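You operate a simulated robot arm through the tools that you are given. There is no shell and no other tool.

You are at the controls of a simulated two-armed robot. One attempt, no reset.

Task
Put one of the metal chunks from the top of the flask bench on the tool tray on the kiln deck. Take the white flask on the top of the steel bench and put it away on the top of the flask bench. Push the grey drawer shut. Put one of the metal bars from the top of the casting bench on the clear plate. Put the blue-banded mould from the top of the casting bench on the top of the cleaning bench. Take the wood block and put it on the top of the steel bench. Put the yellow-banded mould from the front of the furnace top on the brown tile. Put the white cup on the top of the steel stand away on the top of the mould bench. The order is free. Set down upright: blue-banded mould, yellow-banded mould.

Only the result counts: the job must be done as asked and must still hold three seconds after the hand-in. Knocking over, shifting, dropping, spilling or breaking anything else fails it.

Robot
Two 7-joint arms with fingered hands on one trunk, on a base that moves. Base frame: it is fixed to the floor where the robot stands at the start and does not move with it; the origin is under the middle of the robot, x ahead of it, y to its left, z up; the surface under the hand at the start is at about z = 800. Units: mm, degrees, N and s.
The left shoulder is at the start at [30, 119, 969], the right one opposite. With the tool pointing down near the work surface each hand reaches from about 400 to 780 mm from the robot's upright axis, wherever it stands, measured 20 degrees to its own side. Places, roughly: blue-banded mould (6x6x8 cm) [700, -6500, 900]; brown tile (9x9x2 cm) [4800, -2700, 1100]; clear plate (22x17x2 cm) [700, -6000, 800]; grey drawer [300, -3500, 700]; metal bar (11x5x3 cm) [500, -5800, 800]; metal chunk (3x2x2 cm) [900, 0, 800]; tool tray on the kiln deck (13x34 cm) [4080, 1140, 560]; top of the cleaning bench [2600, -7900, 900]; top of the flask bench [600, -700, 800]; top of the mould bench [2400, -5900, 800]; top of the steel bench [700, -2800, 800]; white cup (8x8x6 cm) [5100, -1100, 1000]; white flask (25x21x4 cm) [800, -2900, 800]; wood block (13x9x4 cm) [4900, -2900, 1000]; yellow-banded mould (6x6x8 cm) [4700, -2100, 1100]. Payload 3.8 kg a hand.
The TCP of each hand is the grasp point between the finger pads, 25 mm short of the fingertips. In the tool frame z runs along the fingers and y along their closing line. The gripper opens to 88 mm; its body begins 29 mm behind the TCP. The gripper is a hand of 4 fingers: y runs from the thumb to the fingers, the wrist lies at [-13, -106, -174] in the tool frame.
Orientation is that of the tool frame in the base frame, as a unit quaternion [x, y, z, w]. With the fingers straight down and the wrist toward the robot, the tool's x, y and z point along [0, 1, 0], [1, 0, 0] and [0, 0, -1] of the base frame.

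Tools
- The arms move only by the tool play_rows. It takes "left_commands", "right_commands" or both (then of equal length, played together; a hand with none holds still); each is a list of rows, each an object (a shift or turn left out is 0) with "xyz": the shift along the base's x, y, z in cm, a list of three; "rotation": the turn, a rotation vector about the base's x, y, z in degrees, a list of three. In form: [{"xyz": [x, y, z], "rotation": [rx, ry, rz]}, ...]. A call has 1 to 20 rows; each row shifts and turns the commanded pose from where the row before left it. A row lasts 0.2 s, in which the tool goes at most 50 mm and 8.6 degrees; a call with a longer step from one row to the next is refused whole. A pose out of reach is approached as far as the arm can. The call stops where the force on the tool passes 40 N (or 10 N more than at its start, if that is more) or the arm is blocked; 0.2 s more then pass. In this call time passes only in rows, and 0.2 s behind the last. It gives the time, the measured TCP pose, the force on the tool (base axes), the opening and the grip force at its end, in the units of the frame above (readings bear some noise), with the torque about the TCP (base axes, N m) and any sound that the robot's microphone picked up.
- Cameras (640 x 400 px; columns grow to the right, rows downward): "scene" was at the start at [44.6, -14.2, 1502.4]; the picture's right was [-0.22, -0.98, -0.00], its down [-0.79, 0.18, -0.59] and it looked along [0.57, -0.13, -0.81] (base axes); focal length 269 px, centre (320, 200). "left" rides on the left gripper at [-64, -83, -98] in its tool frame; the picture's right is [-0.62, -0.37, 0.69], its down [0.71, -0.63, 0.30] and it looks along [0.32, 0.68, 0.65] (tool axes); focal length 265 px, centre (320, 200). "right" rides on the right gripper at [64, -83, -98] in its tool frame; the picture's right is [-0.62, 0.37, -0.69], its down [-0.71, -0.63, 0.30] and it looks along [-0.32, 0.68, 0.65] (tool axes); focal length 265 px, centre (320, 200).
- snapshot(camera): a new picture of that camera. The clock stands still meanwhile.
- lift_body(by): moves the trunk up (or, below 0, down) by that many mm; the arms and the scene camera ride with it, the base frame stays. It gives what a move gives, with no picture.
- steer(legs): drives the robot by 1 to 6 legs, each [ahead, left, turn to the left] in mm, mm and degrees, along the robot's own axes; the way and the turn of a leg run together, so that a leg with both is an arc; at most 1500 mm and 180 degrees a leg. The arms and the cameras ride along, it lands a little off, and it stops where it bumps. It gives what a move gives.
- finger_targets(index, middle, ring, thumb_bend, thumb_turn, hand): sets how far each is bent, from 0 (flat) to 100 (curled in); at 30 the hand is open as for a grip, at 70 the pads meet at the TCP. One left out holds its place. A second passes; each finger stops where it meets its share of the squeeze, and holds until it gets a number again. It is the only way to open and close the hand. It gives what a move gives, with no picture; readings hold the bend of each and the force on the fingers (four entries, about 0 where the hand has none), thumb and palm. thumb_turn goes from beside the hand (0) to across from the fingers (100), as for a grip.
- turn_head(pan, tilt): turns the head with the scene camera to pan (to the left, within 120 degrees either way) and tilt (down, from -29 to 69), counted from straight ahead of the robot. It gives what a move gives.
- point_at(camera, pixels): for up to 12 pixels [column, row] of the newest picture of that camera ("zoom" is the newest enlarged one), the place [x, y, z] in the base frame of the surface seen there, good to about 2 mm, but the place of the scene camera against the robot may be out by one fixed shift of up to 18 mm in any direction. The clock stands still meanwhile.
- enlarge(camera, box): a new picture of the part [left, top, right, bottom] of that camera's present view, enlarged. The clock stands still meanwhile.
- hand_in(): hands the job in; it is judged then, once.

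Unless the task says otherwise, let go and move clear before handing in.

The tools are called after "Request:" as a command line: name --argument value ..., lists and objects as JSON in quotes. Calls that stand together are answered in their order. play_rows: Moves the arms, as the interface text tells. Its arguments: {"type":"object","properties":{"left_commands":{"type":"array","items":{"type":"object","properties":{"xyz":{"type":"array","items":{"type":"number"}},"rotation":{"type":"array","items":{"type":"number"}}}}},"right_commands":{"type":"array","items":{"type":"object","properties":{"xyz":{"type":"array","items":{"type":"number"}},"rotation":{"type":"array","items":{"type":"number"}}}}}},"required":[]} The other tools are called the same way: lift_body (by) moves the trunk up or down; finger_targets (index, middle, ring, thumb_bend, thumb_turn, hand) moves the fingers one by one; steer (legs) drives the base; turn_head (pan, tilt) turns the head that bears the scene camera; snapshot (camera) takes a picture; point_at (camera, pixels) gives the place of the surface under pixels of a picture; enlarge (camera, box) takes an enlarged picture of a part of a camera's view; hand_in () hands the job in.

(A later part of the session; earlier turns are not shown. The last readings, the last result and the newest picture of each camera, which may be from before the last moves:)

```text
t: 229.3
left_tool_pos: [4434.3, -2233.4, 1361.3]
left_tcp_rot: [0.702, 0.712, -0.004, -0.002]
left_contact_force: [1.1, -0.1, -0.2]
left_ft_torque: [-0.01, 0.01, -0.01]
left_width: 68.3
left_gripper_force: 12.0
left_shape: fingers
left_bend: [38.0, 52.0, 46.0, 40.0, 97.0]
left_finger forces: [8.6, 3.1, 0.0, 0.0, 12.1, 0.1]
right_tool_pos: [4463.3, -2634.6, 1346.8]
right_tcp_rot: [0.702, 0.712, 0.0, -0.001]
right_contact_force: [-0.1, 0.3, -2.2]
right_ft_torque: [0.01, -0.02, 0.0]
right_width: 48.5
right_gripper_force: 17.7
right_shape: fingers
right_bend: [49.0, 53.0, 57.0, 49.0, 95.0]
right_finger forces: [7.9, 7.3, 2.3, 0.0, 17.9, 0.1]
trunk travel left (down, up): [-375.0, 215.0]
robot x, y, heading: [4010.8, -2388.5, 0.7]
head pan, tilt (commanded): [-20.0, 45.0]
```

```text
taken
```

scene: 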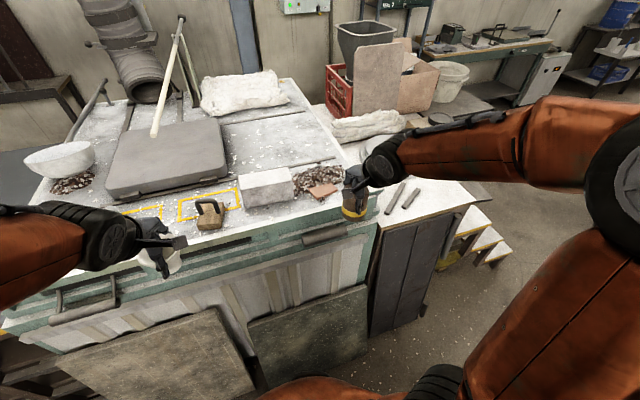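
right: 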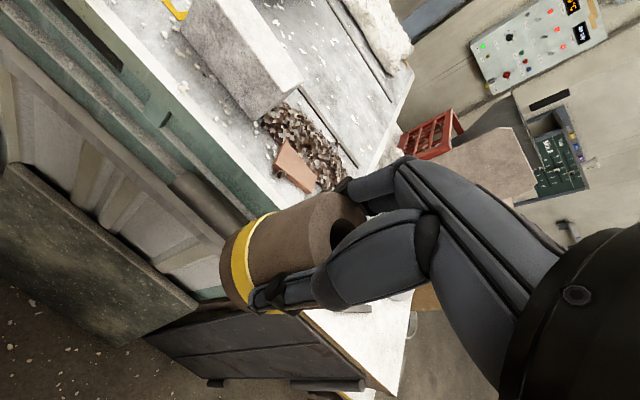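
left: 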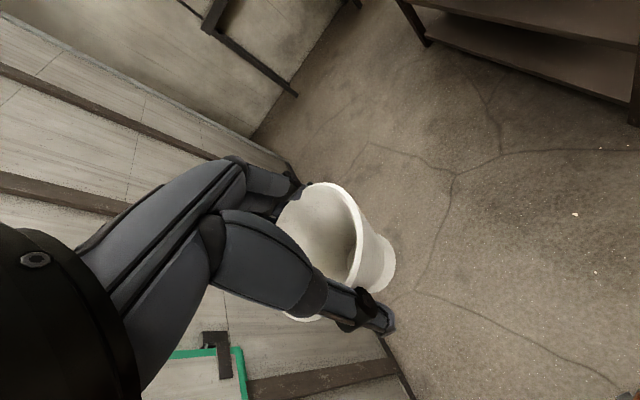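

The brown (reddish) tile is at right-camera (293,165), beside a gravel pile. I'll zoom and measure it.

Request:
enlarge --camera "right" --box '[220, 90, 380, 200]'

Request:
point_at --camera "right" --pixels '[[287, 143], [317, 170], [305, 188], [276, 165], [296, 165], [285, 155], [305, 175], [270, 180], [265, 150], [330, 190]]'

Request:
enlarge --camera "scene" --box '[250, 90, 490, 260]'

```text
3.64 times, centred on (300, 145) of right
```

zoom: 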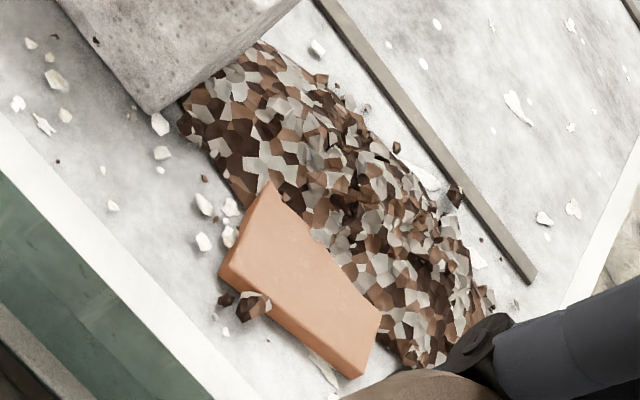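

```text
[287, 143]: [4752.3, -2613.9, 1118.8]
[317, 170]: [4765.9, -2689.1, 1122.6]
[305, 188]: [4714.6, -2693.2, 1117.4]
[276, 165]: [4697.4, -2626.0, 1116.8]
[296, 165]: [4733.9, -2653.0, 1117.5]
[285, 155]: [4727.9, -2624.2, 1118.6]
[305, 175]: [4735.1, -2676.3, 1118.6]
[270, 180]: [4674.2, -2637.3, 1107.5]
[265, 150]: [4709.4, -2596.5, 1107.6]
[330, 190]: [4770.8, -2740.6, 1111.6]
```

```text
2.35 times, centred on (370, 175) of scene
```

zoom: 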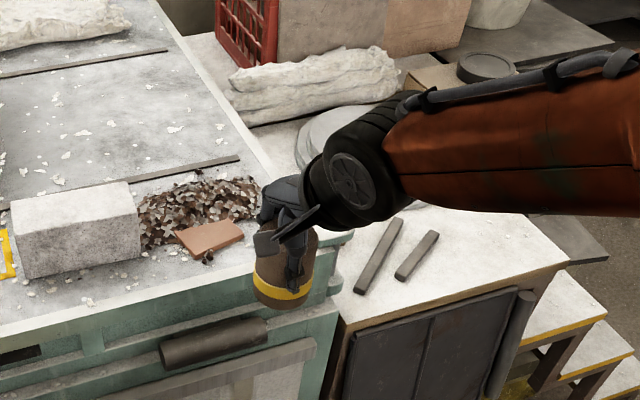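

The tile lies flat with its top at z≈1118; I'll pin its corners more exactly.

Request:
enlarge --camera "right" --box '[220, 90, 380, 200]'

Request:
point_at --camera "zoom" --pixels '[[271, 190], [374, 313], [352, 370], [355, 345], [225, 262], [300, 270], [340, 300], [250, 230], [290, 310], [320, 240], [365, 330], [240, 260]]'

```text
3.64 times, centred on (300, 145) of right
```

zoom: 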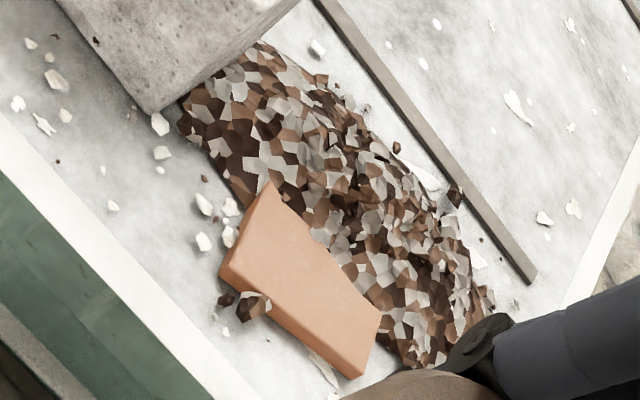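

```text
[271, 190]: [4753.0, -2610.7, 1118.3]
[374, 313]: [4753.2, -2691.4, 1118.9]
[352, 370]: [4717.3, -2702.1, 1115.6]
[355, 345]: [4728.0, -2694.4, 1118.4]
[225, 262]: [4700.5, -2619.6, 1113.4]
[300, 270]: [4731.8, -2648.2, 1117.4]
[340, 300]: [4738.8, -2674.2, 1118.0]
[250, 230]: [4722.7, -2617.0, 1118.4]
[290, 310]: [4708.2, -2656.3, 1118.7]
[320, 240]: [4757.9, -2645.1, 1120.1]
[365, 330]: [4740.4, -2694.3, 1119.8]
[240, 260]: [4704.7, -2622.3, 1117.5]
```

The tile's visible strip spans x≈4702–4755, y≈−2612…−2700, with gravel behind it. I'll measure the gravel heights along the border.

Request:
point_at --camera "zoom" --pixels '[[285, 185], [300, 205], [320, 225], [335, 245], [350, 265], [365, 285], [385, 300], [390, 325], [340, 220], [370, 250], [400, 290], [310, 190]]'

```text
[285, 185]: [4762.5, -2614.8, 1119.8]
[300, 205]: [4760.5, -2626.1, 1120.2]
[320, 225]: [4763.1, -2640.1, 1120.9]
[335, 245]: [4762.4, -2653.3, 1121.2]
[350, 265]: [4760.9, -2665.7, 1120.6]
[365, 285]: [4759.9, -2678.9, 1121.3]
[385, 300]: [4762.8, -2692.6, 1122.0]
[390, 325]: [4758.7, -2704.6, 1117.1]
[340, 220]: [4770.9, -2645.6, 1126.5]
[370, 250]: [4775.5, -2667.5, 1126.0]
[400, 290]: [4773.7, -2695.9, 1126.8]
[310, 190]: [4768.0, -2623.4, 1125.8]
```

Gravel begins at x≈4757 on the tile, so I'll set the mould's centre at about (4727,−2655). First I'll check the white block next to it and move the base a bit closer.

Request:
point_at --camera "right" --pixels '[[257, 115], [300, 78], [240, 70], [255, 95], [215, 80], [220, 20], [195, 40]]'

Request:
steer --legs '[[65, 0, 0]]'

```text
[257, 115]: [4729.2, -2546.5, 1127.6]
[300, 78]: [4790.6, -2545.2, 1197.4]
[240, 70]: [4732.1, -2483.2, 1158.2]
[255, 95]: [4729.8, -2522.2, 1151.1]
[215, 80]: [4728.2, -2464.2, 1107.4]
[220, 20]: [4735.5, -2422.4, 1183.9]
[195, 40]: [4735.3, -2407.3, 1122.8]
```

```text
t: 230.3
left_tool_pos: [4496.1, -2232.0, 1361.4]
left_tcp_rot: [0.704, 0.711, -0.003, -0.002]
left_contact_force: [0.6, 0.2, -1.8]
left_ft_torque: [0.01, 0.03, 0.02]
left_width: 68.4
left_gripper_force: 12.0
left_shape: fingers
left_bend: [38.0, 52.0, 46.0, 40.0, 97.0]
left_finger forces: [8.8, 3.2, 0.0, 0.1, 12.3, 0.1]
right_tool_pos: [4527.9, -2634.7, 1346.0]
right_tcp_rot: [0.702, 0.712, -0.001, 0.0]
right_contact_force: [0.4, -0.2, -1.9]
right_ft_torque: [-0.04, 0.04, -0.02]
right_width: 48.4
right_gripper_force: 17.7
right_shape: fingers
right_bend: [49.0, 53.0, 57.0, 49.0, 95.0]
right_finger forces: [8.0, 7.2, 2.4, 0.1, 17.6, 0.0]
trunk travel left (down, up): [-375.0, 215.0]
robot x, y, heading: [4075.6, -2384.3, 0.6]
head pan, tilt (commanded): [-20.0, 45.0]
```

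The block's right face is at y≈−2546, leaving ~50 mm clearance for the hand. I'll move above the tile and lower to about 2 cm over it.

Request:
play_rows --right_commands '[{"xyz": [3.97, -0.34, -1]}, {"xyz": [3.97, -0.34, -1]}, {"xyz": [3.97, -0.34, -1]}, {"xyz": [3.97, -0.34, -1]}, {"xyz": [3.97, -0.34, -1]}, {"xyz": [0, 0, -4]}, {"xyz": [0, 0, -3.5]}]'

Request:
snapshot --camera "right"

Request:
enlarge --camera "scene" --box '[250, 90, 490, 260]'

```text
t: 231.9
left_tool_pos: [4498.2, -2233.3, 1360.9]
left_tcp_rot: [0.703, 0.711, -0.003, -0.001]
left_contact_force: [-0.3, -0.6, -0.6]
left_ft_torque: [-0.03, 0.0, 0.0]
left_width: 68.5
left_gripper_force: 12.3
left_shape: fingers
left_bend: [38.0, 52.0, 46.0, 40.0, 97.0]
left_finger forces: [8.7, 3.2, 0.0, 0.0, 12.1, 0.0]
right_tool_pos: [4728.3, -2652.6, 1219.6]
right_tcp_rot: [0.703, 0.711, 0.0, 0.001]
right_contact_force: [-0.1, 0.4, -3.0]
right_ft_torque: [-0.01, 0.01, 0.01]
right_width: 48.5
right_gripper_force: 17.5
right_shape: fingers
right_bend: [50.0, 53.0, 57.0, 49.0, 95.0]
right_finger forces: [7.7, 7.1, 2.3, 0.1, 17.1, 0.0]
trunk travel left (down, up): [-375.0, 215.0]
robot x, y, heading: [4076.2, -2385.5, 0.8]
head pan, tilt (commanded): [-20.0, 45.0]
```

```text
taken
```

right: 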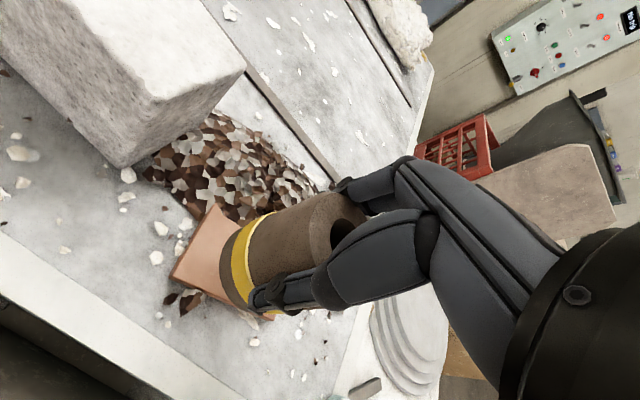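

```text
2.35 times, centred on (370, 175) of scene
```

zoom: 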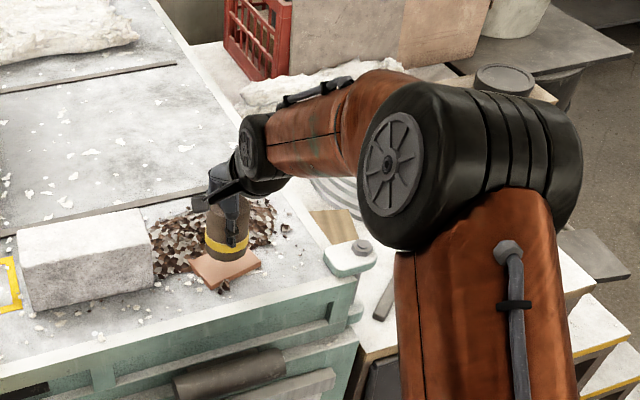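

The mould hangs about 4 cm over the tile. I'll measure the mould's own position in the hand before setting it down.

Request:
point_at --camera "right" --pixels '[[226, 245], [224, 265], [230, 285], [243, 303], [236, 225], [300, 205], [285, 215], [215, 270], [200, 250]]'

```text
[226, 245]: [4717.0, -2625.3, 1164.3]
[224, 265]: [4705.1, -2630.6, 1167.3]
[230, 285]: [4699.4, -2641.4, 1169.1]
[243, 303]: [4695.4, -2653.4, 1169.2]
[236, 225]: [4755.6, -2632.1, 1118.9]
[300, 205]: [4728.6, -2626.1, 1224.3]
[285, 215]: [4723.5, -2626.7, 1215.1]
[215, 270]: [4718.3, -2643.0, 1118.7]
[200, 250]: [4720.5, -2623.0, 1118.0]
```

The mould's centre is at ≈(4724.5,−2653.5). I'll nudge +2 mm in x and lower slowly to contact.

Request:
play_rows --right_commands '[{"xyz": [0.2, -0.2, -1.5]}, {"xyz": [0, 0, -1.2]}, {"xyz": [0, 0, -0.5]}, {"xyz": [0, 0, -0.3]}, {"xyz": [0, 0, -0.2]}]'

```text
t: 233.1
left_tool_pos: [4497.7, -2232.6, 1361.9]
left_tcp_rot: [0.704, 0.71, -0.003, -0.002]
left_contact_force: [-0.1, 0.4, -1.4]
left_ft_torque: [-0.01, 0.02, -0.03]
left_width: 68.5
left_gripper_force: 12.0
left_shape: fingers
left_bend: [38.0, 52.0, 46.0, 40.0, 97.0]
left_finger forces: [8.7, 3.1, 0.1, 0.1, 12.1, 0.0]
right_tool_pos: [4729.2, -2653.6, 1183.5]
right_tcp_rot: [0.702, 0.712, 0.0, 0.0]
right_contact_force: [0.0, 0.1, -3.4]
right_ft_torque: [-0.03, -0.03, -0.03]
right_width: 48.5
right_gripper_force: 17.1
right_shape: fingers
right_bend: [50.0, 53.0, 57.0, 49.0, 95.0]
right_finger forces: [7.6, 7.1, 2.3, 0.0, 17.0, 0.1]
trunk travel left (down, up): [-375.0, 215.0]
robot x, y, heading: [4076.0, -2387.1, 0.8]
head pan, tilt (commanded): [-20.0, 45.0]
```

Request:
play_rows --right_commands '[{"xyz": [0, 0, -0.2]}, {"xyz": [0, 0, -0.15]}, {"xyz": [0, 0, -0.15]}]'

Request:
snapshot --camera "right"

```text
t: 233.9
left_tool_pos: [4495.1, -2233.0, 1362.8]
left_tcp_rot: [0.704, 0.711, -0.002, -0.001]
left_contact_force: [-0.1, 0.2, -1.5]
left_ft_torque: [0.02, 0.01, -0.01]
left_width: 68.4
left_gripper_force: 12.0
left_shape: fingers
left_bend: [38.0, 52.0, 46.0, 40.0, 97.0]
left_finger forces: [8.7, 3.1, 0.0, 0.1, 12.2, 0.0]
right_tool_pos: [4729.3, -2652.8, 1181.6]
right_tcp_rot: [0.702, 0.712, 0.001, 0.002]
right_contact_force: [-1.0, 0.5, 13.6]
right_ft_torque: [-0.16, -0.27, 0.0]
right_width: 48.5
right_gripper_force: 19.6
right_shape: fingers
right_bend: [50.0, 53.0, 57.0, 49.0, 95.0]
right_finger forces: [8.2, 7.7, 3.3, 0.0, 19.9, 0.1]
trunk travel left (down, up): [-375.0, 215.0]
robot x, y, heading: [4073.5, -2385.1, 0.6]
head pan, tilt (commanded): [-20.0, 45.0]
```

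```text
taken
```

right: 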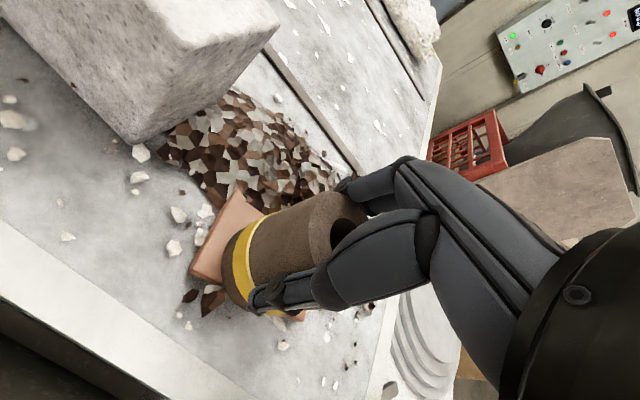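

Contact (13.6 N). I'll ease up 1 mm and release gradually.

Request:
play_rows --right_commands '[{"xyz": [0, 0, 0.1]}]'

Request:
finger_targets --hand "right" --index 46 --middle 48 --ring 44 --thumb_bend 46

Request:
finger_targets --hand "right" --index 30 --middle 30 --ring 30 --thumb_bend 30

Request:
snapshot --camera "right"

```text
t: 234.3
left_tool_pos: [4494.7, -2232.3, 1361.6]
left_tcp_rot: [0.704, 0.71, -0.002, -0.001]
left_contact_force: [-0.6, 0.6, -1.4]
left_ft_torque: [0.01, -0.02, 0.01]
left_width: 68.5
left_gripper_force: 12.0
left_shape: fingers
left_bend: [38.0, 52.0, 46.0, 40.0, 97.0]
left_finger forces: [8.8, 3.2, 0.0, 0.0, 12.2, 0.1]
right_tool_pos: [4728.7, -2652.5, 1182.1]
right_tcp_rot: [0.702, 0.712, 0.001, 0.002]
right_contact_force: [-1.0, 1.3, 16.2]
right_ft_torque: [-0.22, -0.36, -0.01]
right_width: 48.4
right_gripper_force: 20.0
right_shape: fingers
right_bend: [50.0, 53.0, 57.0, 50.0, 95.0]
right_finger forces: [8.6, 8.4, 3.3, 0.0, 20.0, 0.1]
trunk travel left (down, up): [-375.0, 215.0]
robot x, y, heading: [4077.3, -2387.9, 0.8]
head pan, tilt (commanded): [-20.0, 45.0]
```

```text
t: 235.3
left_tool_pos: [4497.8, -2233.2, 1361.7]
left_tcp_rot: [0.703, 0.711, -0.003, -0.002]
left_contact_force: [-0.4, 0.0, -1.1]
left_ft_torque: [-0.02, -0.01, 0.0]
left_width: 68.4
left_gripper_force: 12.5
left_shape: fingers
left_bend: [38.0, 52.0, 46.0, 40.0, 97.0]
left_finger forces: [8.7, 3.1, 0.0, 0.1, 12.1, 0.1]
right_tool_pos: [4729.0, -2653.3, 1179.3]
right_tcp_rot: [0.702, 0.712, 0.0, 0.0]
right_contact_force: [-0.4, 0.7, 1.2]
right_ft_torque: [-0.04, -0.02, 0.03]
right_width: 54.1
right_gripper_force: 3.3
right_shape: fingers
right_bend: [45.0, 47.0, 44.0, 45.0, 97.0]
right_finger forces: [2.0, 1.2, 0.1, 0.0, 3.7, 0.0]
trunk travel left (down, up): [-375.0, 215.0]
robot x, y, heading: [4076.0, -2389.2, 0.7]
head pan, tilt (commanded): [-20.0, 45.0]
```

```text
t: 236.3
left_tool_pos: [4498.4, -2232.4, 1362.0]
left_tcp_rot: [0.703, 0.711, -0.003, -0.001]
left_contact_force: [0.3, 0.0, -0.7]
left_ft_torque: [0.0, -0.02, 0.02]
left_width: 68.6
left_gripper_force: 12.0
left_shape: fingers
left_bend: [38.0, 52.0, 46.0, 40.0, 97.0]
left_finger forces: [8.6, 3.1, 0.0, 0.0, 12.1, 0.0]
right_tool_pos: [4729.3, -2652.2, 1179.3]
right_tcp_rot: [0.702, 0.712, 0.0, 0.0]
right_contact_force: [-0.4, -0.5, 0.6]
right_ft_torque: [-0.02, 0.0, 0.0]
right_width: 84.5
right_gripper_force: 0.1
right_shape: fingers
right_bend: [30.0, 30.0, 30.0, 30.0, 97.0]
right_finger forces: [0.0, 0.0, 0.0, 0.0, 0.0, 0.0]
trunk travel left (down, up): [-375.0, 215.0]
robot x, y, heading: [4075.8, -2386.1, 0.8]
head pan, tilt (commanded): [-20.0, 45.0]
```

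```text
taken
```

right: 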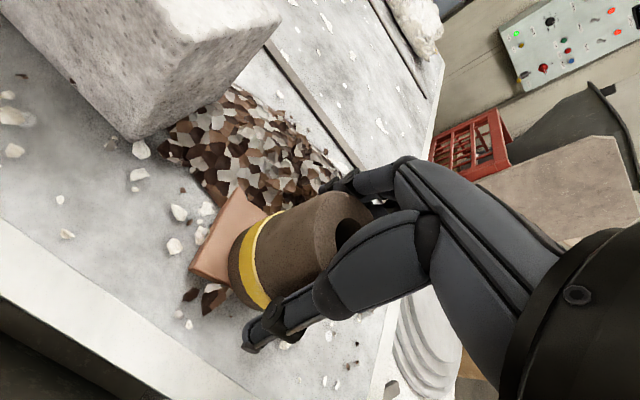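

Released with no force on the mould. I'll lift straight up and verify it stands upright on the tile.

Request:
play_rows --right_commands '[{"xyz": [0, 0, 1]}, {"xyz": [0, 0, 2]}, {"xyz": [0, 0, 3]}, {"xyz": [0, 0, 4]}, {"xyz": [0, 0, 4]}]'

Request:
snapshot --camera "right"

Request:
point_at --camera "right" --pixels '[[240, 220], [255, 235], [225, 250], [250, 262], [265, 225], [195, 235], [205, 275]]'

```text
t: 237.5
left_tool_pos: [4498.0, -2233.5, 1361.9]
left_tcp_rot: [0.704, 0.711, -0.002, -0.002]
left_contact_force: [-0.6, 0.3, -0.7]
left_ft_torque: [0.0, 0.02, 0.01]
left_width: 68.3
left_gripper_force: 11.7
left_shape: fingers
left_bend: [38.0, 52.0, 46.0, 40.0, 97.0]
left_finger forces: [8.7, 3.2, 0.0, 0.0, 12.1, 0.0]
right_tool_pos: [4728.3, -2653.9, 1320.9]
right_tcp_rot: [0.702, 0.712, -0.001, 0.0]
right_contact_force: [-0.1, 0.4, -0.1]
right_ft_torque: [0.01, 0.02, 0.0]
right_width: 84.3
right_gripper_force: 0.0
right_shape: fingers
right_bend: [30.0, 30.0, 30.0, 30.0, 97.0]
right_finger forces: [0.0, 0.0, 0.1, 0.0, 0.0, 0.0]
trunk travel left (down, up): [-375.0, 215.0]
robot x, y, heading: [4079.4, -2386.7, 0.7]
head pan, tilt (commanded): [-20.0, 45.0]
```

```text
taken
```

right: 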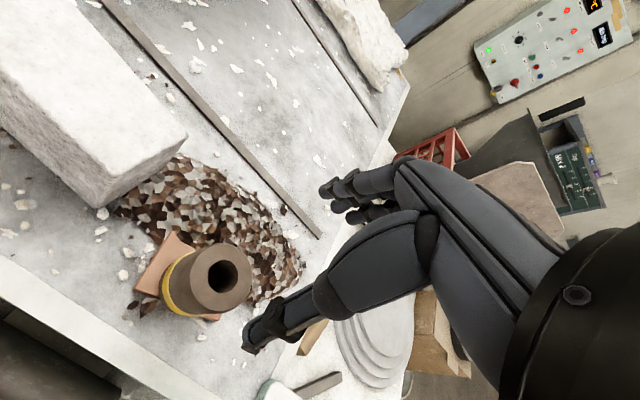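

```text
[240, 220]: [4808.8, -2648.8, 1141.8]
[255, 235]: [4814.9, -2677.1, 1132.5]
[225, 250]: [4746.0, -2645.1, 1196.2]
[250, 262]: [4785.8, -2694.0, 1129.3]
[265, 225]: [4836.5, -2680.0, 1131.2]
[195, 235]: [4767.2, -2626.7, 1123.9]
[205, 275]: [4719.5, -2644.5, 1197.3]
```

The yellow-banded mould stands upright on the tile (top z≈1196). Next is the wood block; I'll retract and look at the side bench to the right.

Request:
play_rows --right_commands '[{"xyz": [-4.5, 0, 0]}, {"xyz": [-4.5, 0, 0]}, {"xyz": [-4.5, 0, 0]}, {"xyz": [-4.5, 0, 0]}, {"xyz": [-4, 0, 0]}]'

Request:
steer --legs '[[-70, -350, 0]]'

Request:
turn_head --pan -5 --tilt 40

Request:
snapshot --camera "scene"

Request:
snapshot --camera "right"

```text
t: 238.7
left_tool_pos: [4495.8, -2233.1, 1363.1]
left_tcp_rot: [0.703, 0.711, -0.002, -0.001]
left_contact_force: [-1.3, 0.0, -0.9]
left_ft_torque: [-0.03, 0.01, 0.05]
left_width: 68.6
left_gripper_force: 12.1
left_shape: fingers
left_bend: [38.0, 52.0, 46.0, 40.0, 97.0]
left_finger forces: [8.7, 3.0, 0.1, 0.1, 12.0, 0.1]
right_tool_pos: [4507.8, -2652.3, 1320.4]
right_tcp_rot: [0.703, 0.712, 0.002, 0.001]
right_contact_force: [0.6, 0.2, -0.6]
right_ft_torque: [-0.01, -0.01, 0.01]
right_width: 84.2
right_gripper_force: 0.1
right_shape: fingers
right_bend: [30.0, 30.0, 30.0, 30.0, 97.0]
right_finger forces: [0.0, 0.0, 0.0, 0.1, 0.1, 0.1]
trunk travel left (down, up): [-375.0, 215.0]
robot x, y, heading: [4076.9, -2383.9, 0.6]
head pan, tilt (commanded): [-20.0, 45.0]
```

```text
t: 241.0
left_tool_pos: [4431.6, -2581.0, 1361.8]
left_tcp_rot: [0.703, 0.711, -0.003, -0.002]
left_contact_force: [-0.1, 0.5, -0.4]
left_ft_torque: [-0.04, -0.01, -0.01]
left_width: 68.6
left_gripper_force: 12.3
left_shape: fingers
left_bend: [38.0, 52.0, 46.0, 40.0, 97.0]
left_finger forces: [8.8, 3.1, 0.1, 0.0, 12.1, 0.1]
right_tool_pos: [4445.4, -3000.9, 1318.8]
right_tcp_rot: [0.702, 0.713, -0.001, 0.0]
right_contact_force: [0.3, -0.8, -0.2]
right_ft_torque: [0.02, -0.01, 0.03]
right_width: 84.6
right_gripper_force: 0.1
right_shape: fingers
right_bend: [30.0, 30.0, 30.0, 30.0, 97.0]
right_finger forces: [0.0, 0.1, 0.0, 0.0, 0.1, 0.1]
trunk travel left (down, up): [-375.0, 215.0]
robot x, y, heading: [4012.6, -2734.0, 1.1]
head pan, tilt (commanded): [-20.0, 45.0]
```

```text
t: 241.8
left_tool_pos: [4432.0, -2581.5, 1362.5]
left_tcp_rot: [0.703, 0.712, -0.003, -0.002]
left_contact_force: [0.0, 0.9, 0.0]
left_ft_torque: [0.01, 0.02, 0.0]
left_width: 68.3
left_gripper_force: 12.9
left_shape: fingers
left_bend: [38.0, 52.0, 46.0, 40.0, 97.0]
left_finger forces: [8.6, 3.2, 0.0, 0.1, 12.1, 0.0]
right_tool_pos: [4444.5, -3001.8, 1320.1]
right_tcp_rot: [0.702, 0.712, 0.0, 0.0]
right_contact_force: [0.2, 0.7, -0.7]
right_ft_torque: [-0.01, 0.01, -0.02]
right_width: 84.4
right_gripper_force: 0.2
right_shape: fingers
right_bend: [30.0, 30.0, 30.0, 30.0, 97.0]
right_finger forces: [0.0, 0.0, 0.0, 0.0, 0.0, 0.0]
trunk travel left (down, up): [-375.0, 215.0]
robot x, y, heading: [4010.1, -2735.5, 0.6]
head pan, tilt (commanded): [-5.0, 40.0]
```

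```text
taken
```

scene: 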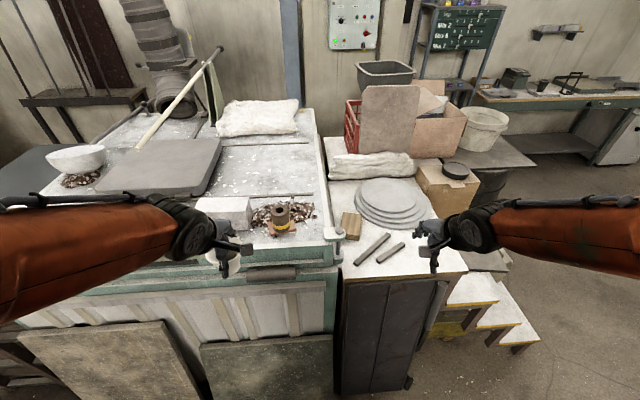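

```text
taken
```

right: 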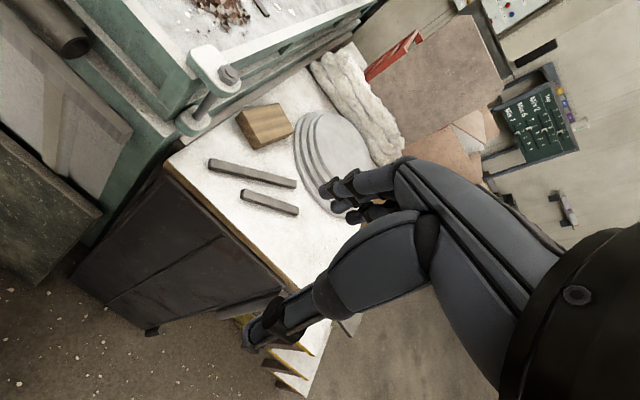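

The wood block is visible at right-camera (265,125), between the furnace hinge, two bars and the stacked discs. I'll measure it.

Request:
enlarge --camera "right" --box '[200, 70, 360, 230]'

Request:
point_at --camera "right" --pixels '[[238, 112], [282, 105], [290, 127], [250, 133], [254, 147], [265, 118], [290, 130], [225, 85], [210, 165], [298, 185], [242, 192], [300, 130]]'

```text
2.50 times, centred on (280, 150) of right
```

zoom: 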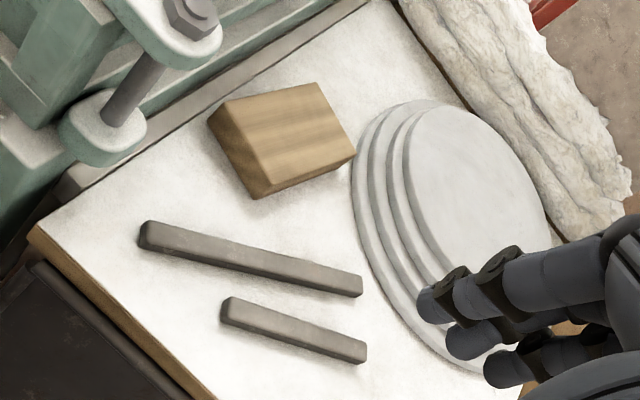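

```text
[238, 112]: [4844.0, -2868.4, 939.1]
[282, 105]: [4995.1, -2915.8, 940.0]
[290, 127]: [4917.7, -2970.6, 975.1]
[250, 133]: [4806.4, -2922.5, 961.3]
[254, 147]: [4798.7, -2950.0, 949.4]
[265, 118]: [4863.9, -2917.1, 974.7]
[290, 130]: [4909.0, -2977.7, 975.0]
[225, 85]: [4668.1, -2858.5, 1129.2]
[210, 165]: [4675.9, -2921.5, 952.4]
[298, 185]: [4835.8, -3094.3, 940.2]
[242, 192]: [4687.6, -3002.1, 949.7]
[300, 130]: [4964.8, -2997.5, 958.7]
```

Request:
enlarge --camera "right" --box '[215, 85, 315, 165]'

Request:
point_at --camera "zoom" --pixels '[[150, 175], [310, 130], [405, 230], [240, 320], [200, 200], [300, 160], [370, 230], [260, 280], [170, 260], [235, 335], [160, 150], [415, 240]]'

```text
5.00 times, centred on (265, 125) of right
```

zoom: 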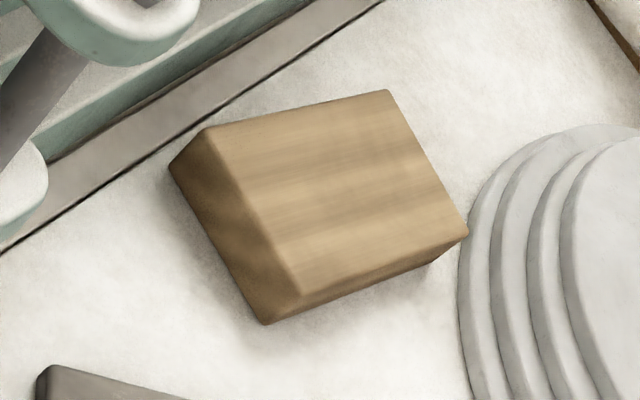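

```text
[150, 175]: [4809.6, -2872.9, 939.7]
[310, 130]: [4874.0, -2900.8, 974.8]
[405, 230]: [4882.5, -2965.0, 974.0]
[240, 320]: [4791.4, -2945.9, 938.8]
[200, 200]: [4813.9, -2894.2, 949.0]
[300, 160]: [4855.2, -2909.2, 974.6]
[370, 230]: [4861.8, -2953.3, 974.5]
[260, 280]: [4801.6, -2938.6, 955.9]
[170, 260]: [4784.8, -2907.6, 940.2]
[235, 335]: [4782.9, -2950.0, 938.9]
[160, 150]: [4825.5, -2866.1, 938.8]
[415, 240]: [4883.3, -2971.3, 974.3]
```

Block: centre ≈(4866,−2929), 13 cm axis along ≈−20°, 9 cm across, top z≈975, bench z≈940. I need to know the clearance to the furnace rail and discs.

Request:
point_at --camera "zoom" --pixels '[[200, 100], [250, 75], [300, 45], [360, 10], [180, 130], [270, 90], [330, 60], [400, 40], [465, 260], [480, 300], [440, 180], [430, 120]]'

Request:
enlarge --camera "scene" --box '[290, 150, 470, 280]'

```text
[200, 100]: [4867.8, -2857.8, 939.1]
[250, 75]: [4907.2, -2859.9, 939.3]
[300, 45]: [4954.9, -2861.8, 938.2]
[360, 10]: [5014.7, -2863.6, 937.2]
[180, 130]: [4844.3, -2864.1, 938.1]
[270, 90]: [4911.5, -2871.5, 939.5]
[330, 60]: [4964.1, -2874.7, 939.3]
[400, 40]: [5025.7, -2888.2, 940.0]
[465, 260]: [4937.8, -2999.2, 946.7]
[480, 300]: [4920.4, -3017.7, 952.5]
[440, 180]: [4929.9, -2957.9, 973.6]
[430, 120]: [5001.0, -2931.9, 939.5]
```

```text
3.08 times, centred on (380, 215) of scene
```

zoom: 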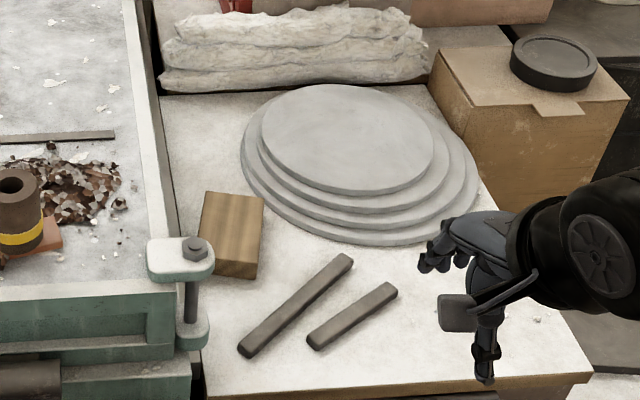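

There's ~34 mm between the block and the furnace wall at its middle. The block is deep (x≈4866), so I need a closer base position; I'll check the floor obstacles right of the leaning plates.

Request:
turn_head --pan -35 --tilt 45

Request:
snapshot --camera "scene"

```text
t: 242.8
left_tool_pos: [4431.9, -2580.4, 1362.1]
left_tcp_rot: [0.703, 0.711, -0.003, -0.001]
left_contact_force: [0.2, -0.3, -0.8]
left_ft_torque: [0.02, 0.0, -0.01]
left_width: 68.4
left_gripper_force: 12.3
left_shape: fingers
left_bend: [38.0, 52.0, 46.0, 40.0, 97.0]
left_finger forces: [8.7, 3.0, 0.1, 0.0, 12.2, 0.0]
right_tool_pos: [4444.6, -3001.5, 1318.8]
right_tcp_rot: [0.701, 0.713, 0.001, 0.001]
right_contact_force: [-0.4, 0.3, 0.5]
right_ft_torque: [-0.01, 0.02, 0.04]
right_width: 84.4
right_gripper_force: 0.0
right_shape: fingers
right_bend: [30.0, 30.0, 30.0, 30.0, 97.0]
right_finger forces: [0.0, 0.1, 0.0, 0.1, 0.0, 0.0]
trunk travel left (down, up): [-375.0, 215.0]
robot x, y, heading: [4015.4, -2735.0, 0.8]
head pan, tilt (commanded): [-35.0, 45.0]
```

```text
taken
```

scene: 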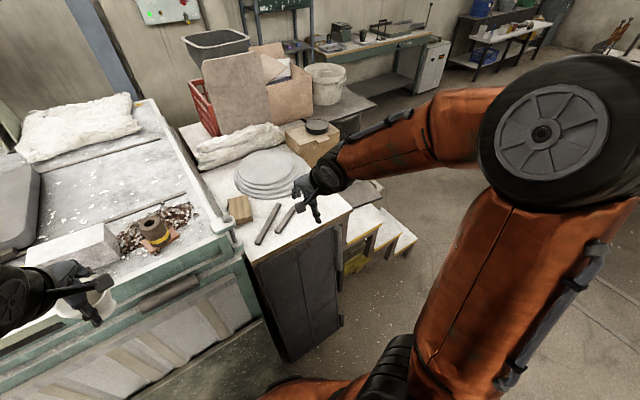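

Request:
point_at --camera "scene" --pixels '[[285, 358], [340, 325], [345, 280], [375, 255], [408, 252], [350, 205], [345, 215], [385, 240], [265, 320], [300, 350], [420, 270], [225, 375]]'

Request:
enlarge --camera "scene" --box '[210, 110, 450, 370]'

```text
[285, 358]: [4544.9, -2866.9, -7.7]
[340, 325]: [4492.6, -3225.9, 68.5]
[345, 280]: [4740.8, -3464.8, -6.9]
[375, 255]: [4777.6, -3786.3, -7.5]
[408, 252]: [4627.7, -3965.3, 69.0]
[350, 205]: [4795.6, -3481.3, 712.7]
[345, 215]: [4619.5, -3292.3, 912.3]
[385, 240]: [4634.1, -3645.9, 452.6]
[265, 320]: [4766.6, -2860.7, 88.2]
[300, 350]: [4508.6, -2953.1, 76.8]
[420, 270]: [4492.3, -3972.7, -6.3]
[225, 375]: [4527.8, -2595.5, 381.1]
```

```text
1.54 times, centred on (330, 240) of scene
```

zoom: 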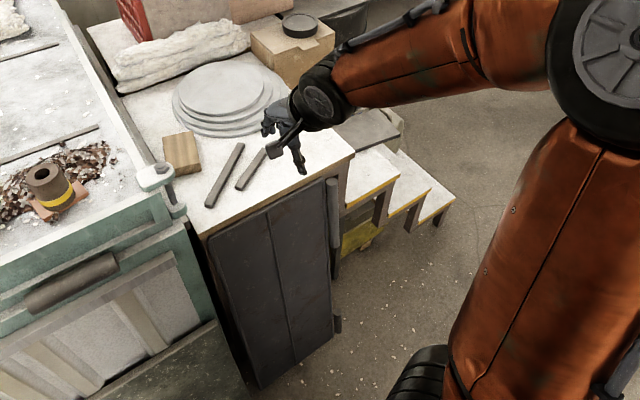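

The dark door panels reach the floor at x≈4490–4510, so I can stand around (4185,−3150) turned ~35° left to reach the block from its right side. I'll drive there.

Request:
steer --legs '[[0, -415, 0], [0, 0, 35], [137, -97, 0]]'

Request:
turn_head --pan -15 --tilt 45

Request:
snapshot --camera "scene"

Request:
snapshot --camera "right"

```text
t: 248.0
left_tool_pos: [4442.8, -2784.8, 1361.0]
left_tcp_rot: [0.457, 0.889, -0.003, -0.001]
left_contact_force: [-0.6, -0.1, -1.0]
left_ft_torque: [0.0, 0.0, -0.02]
left_width: 68.3
left_gripper_force: 12.0
left_shape: fingers
left_bend: [38.0, 52.0, 46.0, 40.0, 97.0]
left_finger forces: [8.5, 3.0, 0.0, 0.1, 11.9, 0.0]
right_tool_pos: [4692.5, -3122.1, 1320.9]
right_tcp_rot: [0.456, 0.89, 0.0, 0.0]
right_contact_force: [-0.5, -0.6, -0.4]
right_ft_torque: [0.01, -0.01, -0.02]
right_width: 84.4
right_gripper_force: 0.1
right_shape: fingers
right_bend: [30.0, 30.0, 30.0, 30.0, 97.0]
right_finger forces: [0.0, 0.0, 0.0, 0.0, 0.0, 0.0]
trunk travel left (down, up): [-375.0, 215.0]
robot x, y, heading: [4187.4, -3149.7, 35.7]
head pan, tilt (commanded): [-35.0, 45.0]
```

```text
t: 248.9
left_tool_pos: [4443.2, -2784.6, 1362.4]
left_tcp_rot: [0.458, 0.889, -0.004, -0.001]
left_contact_force: [0.5, -0.3, -0.4]
left_ft_torque: [-0.03, 0.03, -0.02]
left_width: 68.4
left_gripper_force: 12.1
left_shape: fingers
left_bend: [38.0, 52.0, 46.0, 40.0, 97.0]
left_finger forces: [8.7, 3.0, 0.1, 0.0, 11.7, 0.0]
right_tool_pos: [4694.1, -3122.5, 1319.5]
right_tcp_rot: [0.455, 0.89, 0.0, 0.0]
right_contact_force: [-0.6, 0.4, -0.1]
right_ft_torque: [-0.03, 0.0, 0.0]
right_width: 84.4
right_gripper_force: 0.1
right_shape: fingers
right_bend: [30.0, 30.0, 30.0, 30.0, 97.0]
right_finger forces: [0.1, 0.1, 0.0, 0.0, 0.0, 0.0]
trunk travel left (down, up): [-375.0, 215.0]
robot x, y, heading: [4181.6, -3150.3, 35.7]
head pan, tilt (commanded): [-15.0, 45.0]
```

```text
taken
```

scene: 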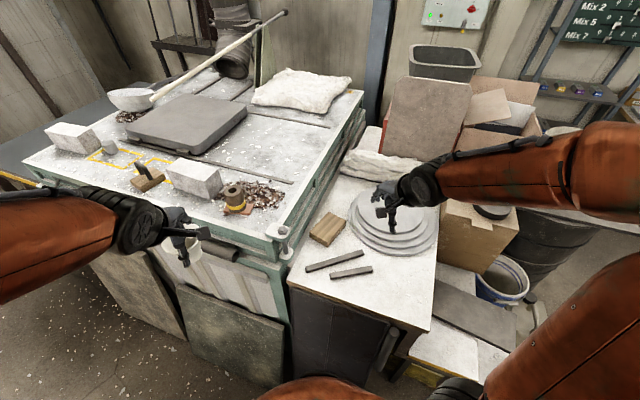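

```text
taken
```

right: 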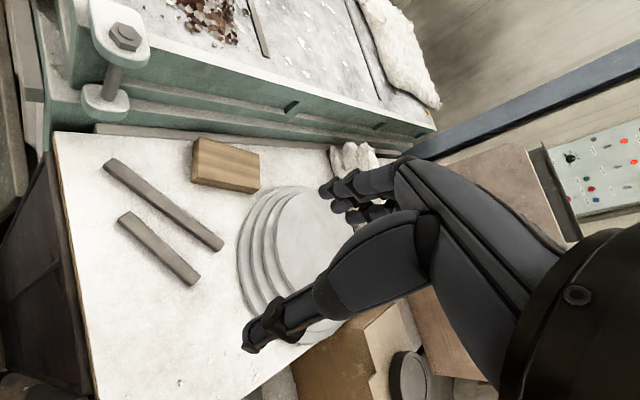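

The block is now well in view at right-camera (226,165). I'll refine its corners.

Request:
enlarge --camera "right" --box '[170, 115, 290, 215]'

Request:
point_at --camera "zoom" --pixels '[[140, 130], [415, 190], [395, 310], [120, 235], [130, 185], [270, 155], [265, 260], [410, 240], [265, 225], [100, 100], [300, 120], [430, 350]]'

```text
4.00 times, centred on (230, 165) of right
```

zoom: 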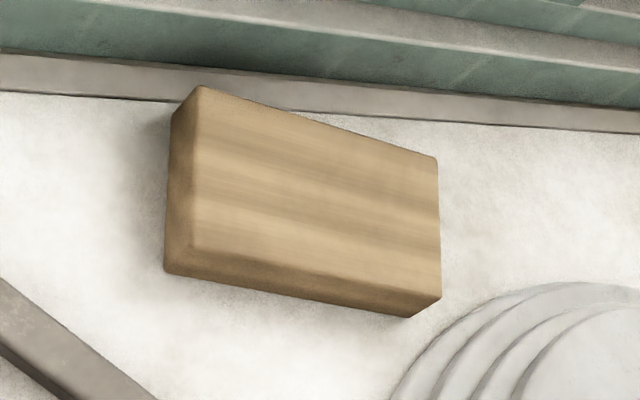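

```text
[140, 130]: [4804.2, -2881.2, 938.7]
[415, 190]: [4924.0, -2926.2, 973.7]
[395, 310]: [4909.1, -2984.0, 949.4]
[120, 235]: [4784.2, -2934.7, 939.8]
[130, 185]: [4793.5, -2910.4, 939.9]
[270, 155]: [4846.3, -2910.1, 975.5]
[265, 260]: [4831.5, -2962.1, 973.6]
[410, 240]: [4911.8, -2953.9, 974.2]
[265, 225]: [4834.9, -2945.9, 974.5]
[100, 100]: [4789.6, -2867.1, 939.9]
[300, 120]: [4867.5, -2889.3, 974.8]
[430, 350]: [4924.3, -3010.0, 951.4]
```

The block's width across is ≈82 mm, centre ≈(4867,−2930), long axis ≈−15.5°. I'll check the rail's height beside it.

Request:
point_at --camera "zoom" --pixels '[[300, 95], [320, 105], [300, 80], [300, 60], [300, 40], [300, 20], [400, 110], [400, 125], [200, 70], [350, 115], [420, 100], [500, 120]]'

Request:
enlarge --camera "scene" --box '[250, 180, 410, 290]'

```text
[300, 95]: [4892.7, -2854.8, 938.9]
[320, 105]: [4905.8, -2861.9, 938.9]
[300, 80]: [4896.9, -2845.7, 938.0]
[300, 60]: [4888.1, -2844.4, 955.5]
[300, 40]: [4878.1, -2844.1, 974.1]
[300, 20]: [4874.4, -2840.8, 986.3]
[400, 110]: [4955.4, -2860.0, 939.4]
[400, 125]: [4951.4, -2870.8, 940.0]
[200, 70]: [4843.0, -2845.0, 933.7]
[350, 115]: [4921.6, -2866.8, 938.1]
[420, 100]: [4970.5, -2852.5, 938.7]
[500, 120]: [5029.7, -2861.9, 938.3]
```

```text
3.64 times, centred on (330, 235) of scene
```

zoom: 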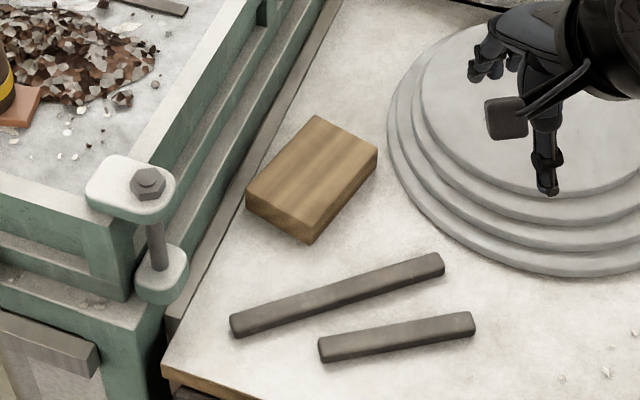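

The furnace wall is at y≈−2844, leaving ~43 mm beside the block; fine for the fingers. I'll open the right hand wide, turn it ~39° and move above the block.

Request:
finger_targets --hand "right" --index 20 --middle 20 --ring 20 --thumb_bend 20

Request:
play_rows --right_commands '[{"xyz": [2.72, 3.24, -1], "rotation": [0, 0, 6.43]}, {"xyz": [2.72, 3.24, -1], "rotation": [0, 0, 6.43]}, {"xyz": [2.72, 3.24, -1], "rotation": [0, 0, 6.43]}, {"xyz": [2.72, 3.24, -1], "rotation": [0, 0, 6.43]}, {"xyz": [2.72, 3.24, -1], "rotation": [0, 0, 6.43]}, {"xyz": [2.72, 3.24, -1], "rotation": [0, 0, 6.43]}]'

Request:
snapshot --camera "right"

Request:
snapshot --camera "scene"

```text
t: 249.9
left_tool_pos: [4443.8, -2785.7, 1361.0]
left_tcp_rot: [0.457, 0.89, -0.004, -0.001]
left_contact_force: [-0.1, 0.1, -1.1]
left_ft_torque: [0.01, 0.02, -0.02]
left_width: 68.2
left_gripper_force: 12.0
left_shape: fingers
left_bend: [38.0, 52.0, 46.0, 40.0, 97.0]
left_finger forces: [8.6, 3.0, 0.0, 0.0, 11.8, 0.0]
right_tool_pos: [4694.4, -3122.0, 1320.6]
right_tcp_rot: [0.455, 0.89, 0.0, -0.001]
right_contact_force: [0.2, -0.2, -0.1]
right_ft_torque: [-0.02, 0.01, 0.01]
right_width: 103.0
right_gripper_force: 0.1
right_shape: fingers
right_bend: [20.0, 20.0, 20.0, 20.0, 97.0]
right_finger forces: [0.1, 0.0, 0.1, 0.1, 0.0, 0.1]
trunk travel left (down, up): [-375.0, 215.0]
robot x, y, heading: [4183.4, -3153.5, 35.5]
head pan, tilt (commanded): [-15.0, 45.0]
```

```text
t: 251.3
left_tool_pos: [4443.6, -2781.8, 1361.5]
left_tcp_rot: [0.457, 0.889, -0.004, -0.001]
left_contact_force: [0.4, 1.5, -0.5]
left_ft_torque: [0.01, 0.01, 0.03]
left_width: 68.3
left_gripper_force: 11.6
left_shape: fingers
left_bend: [38.0, 52.0, 46.0, 40.0, 97.0]
left_finger forces: [8.6, 3.0, 0.0, 0.0, 11.7, 0.0]
right_tool_pos: [4856.6, -2926.7, 1257.9]
right_tcp_rot: [0.135, 0.991, 0.0, -0.001]
right_contact_force: [0.1, 1.1, -0.7]
right_ft_torque: [0.01, 0.03, 0.01]
right_width: 103.6
right_gripper_force: 0.0
right_shape: fingers
right_bend: [20.0, 20.0, 20.0, 20.0, 97.0]
right_finger forces: [0.1, 0.0, 0.1, 0.1, 0.1, 0.1]
trunk travel left (down, up): [-375.0, 215.0]
robot x, y, heading: [4186.8, -3148.2, 35.6]
head pan, tilt (commanded): [-15.0, 45.0]
```

```text
taken
```

right: 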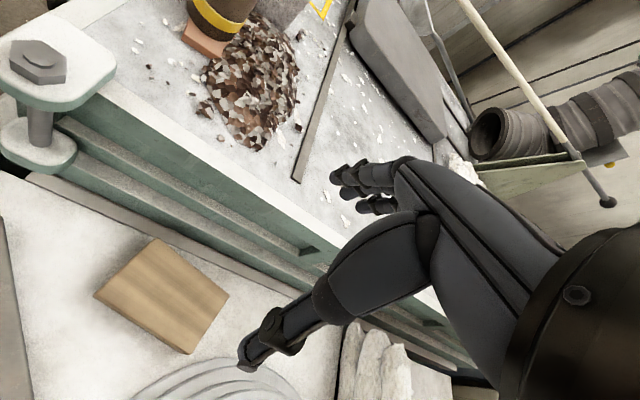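

```text
taken
```

scene: 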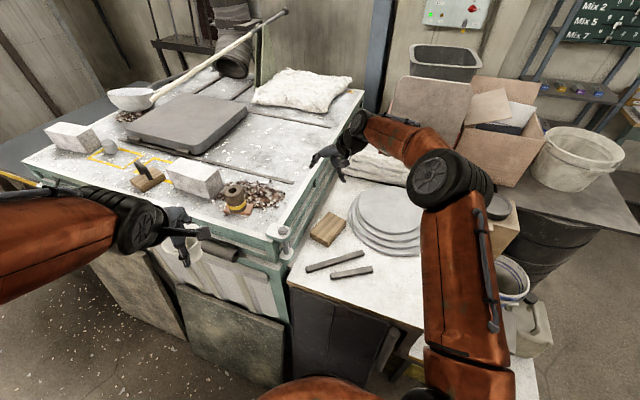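

The block lies right under the TCP axis (expected 163,288; block centre ≈167,295). I'll re-measure its corners from this view to fine-tune the angle.

Request:
point_at --camera "right" --pixels '[[156, 243], [225, 295], [189, 349], [101, 293], [190, 270], [206, 322], [145, 320], [128, 268]]'

Request:
enlarge --camera "right" --box '[70, 220, 260, 370]'

```text
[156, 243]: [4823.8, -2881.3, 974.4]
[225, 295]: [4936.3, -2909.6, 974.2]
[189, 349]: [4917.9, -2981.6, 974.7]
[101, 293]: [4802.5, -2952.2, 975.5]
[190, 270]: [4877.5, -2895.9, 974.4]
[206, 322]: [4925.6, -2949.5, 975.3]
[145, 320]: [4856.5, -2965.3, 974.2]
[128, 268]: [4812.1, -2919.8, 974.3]
```

```text
2.67 times, centred on (165, 295) of right
```

zoom: 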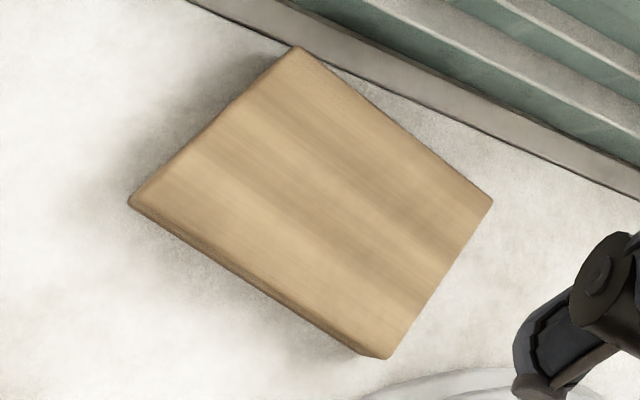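

Refined: centre ≈(4870,−2931), long axis −14.2°. I'll descend to z≈1012 over it.

Request:
play_rows --right_commands '[{"xyz": [0.38, -0.2, -4.5], "rotation": [0, 0, 1.3]}, {"xyz": [0, 0, -4.8]}, {"xyz": [0, 0, -4.8]}, {"xyz": [0, 0, -4.5]}, {"xyz": [0, 0, -3.5]}, {"xyz": [0, 0, -2.5]}]'

Request:
snapshot --camera "right"

Request:
snapshot --camera "scene"

```text
t: 252.7
left_tool_pos: [4444.8, -2784.7, 1362.0]
left_tcp_rot: [0.457, 0.889, -0.004, -0.001]
left_contact_force: [-0.5, -0.6, -1.1]
left_ft_torque: [0.01, 0.02, 0.03]
left_width: 68.1
left_gripper_force: 11.6
left_shape: fingers
left_bend: [38.0, 52.0, 46.0, 40.0, 97.0]
left_finger forces: [8.4, 2.9, 0.0, 0.0, 11.8, 0.0]
right_tool_pos: [4862.3, -2929.8, 1011.2]
right_tcp_rot: [0.125, 0.992, 0.0, 0.0]
right_contact_force: [-0.1, 0.1, 0.4]
right_ft_torque: [0.0, 0.0, 0.01]
right_width: 103.4
right_gripper_force: 0.1
right_shape: fingers
right_bend: [20.0, 20.0, 20.0, 20.0, 97.0]
right_finger forces: [0.0, 0.0, 0.0, 0.1, 0.0, 0.0]
trunk travel left (down, up): [-375.0, 215.0]
robot x, y, heading: [4186.7, -3152.4, 35.8]
head pan, tilt (commanded): [-15.0, 45.0]
```

```text
taken
```

right: 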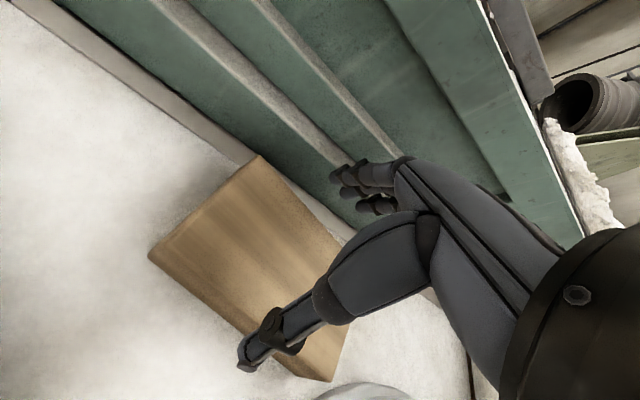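

```text
taken
```

scene: 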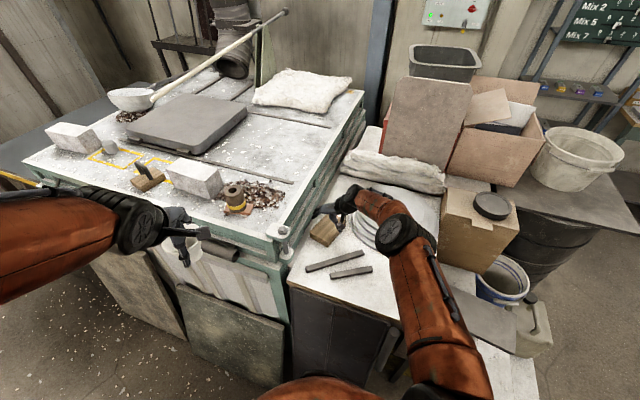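

The thumb tip is at (243,362) and fingertips at (340,175). I'll check their positions relative to the block edges.

Request:
point_at --camera "right" --pixels '[[244, 362], [262, 345], [335, 176], [345, 190], [362, 207], [268, 330], [240, 315], [270, 335], [300, 200], [320, 215]]'

Request:
enlarge --camera "right" --box '[200, 140, 440, 390]'

```text
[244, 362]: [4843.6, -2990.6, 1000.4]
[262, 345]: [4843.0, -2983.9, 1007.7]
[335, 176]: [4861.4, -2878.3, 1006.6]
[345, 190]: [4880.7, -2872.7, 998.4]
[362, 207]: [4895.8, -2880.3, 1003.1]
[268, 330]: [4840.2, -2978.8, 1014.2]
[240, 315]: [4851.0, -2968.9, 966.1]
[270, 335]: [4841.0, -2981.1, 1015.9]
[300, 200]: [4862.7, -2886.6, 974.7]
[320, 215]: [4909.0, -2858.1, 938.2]
```

```text
1.60 times, centred on (320, 265) of right
```

zoom: 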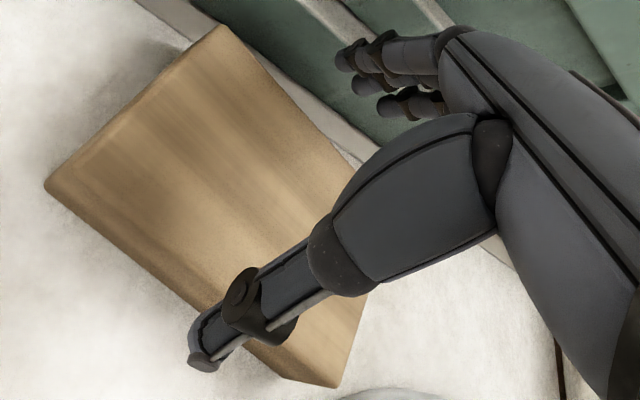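

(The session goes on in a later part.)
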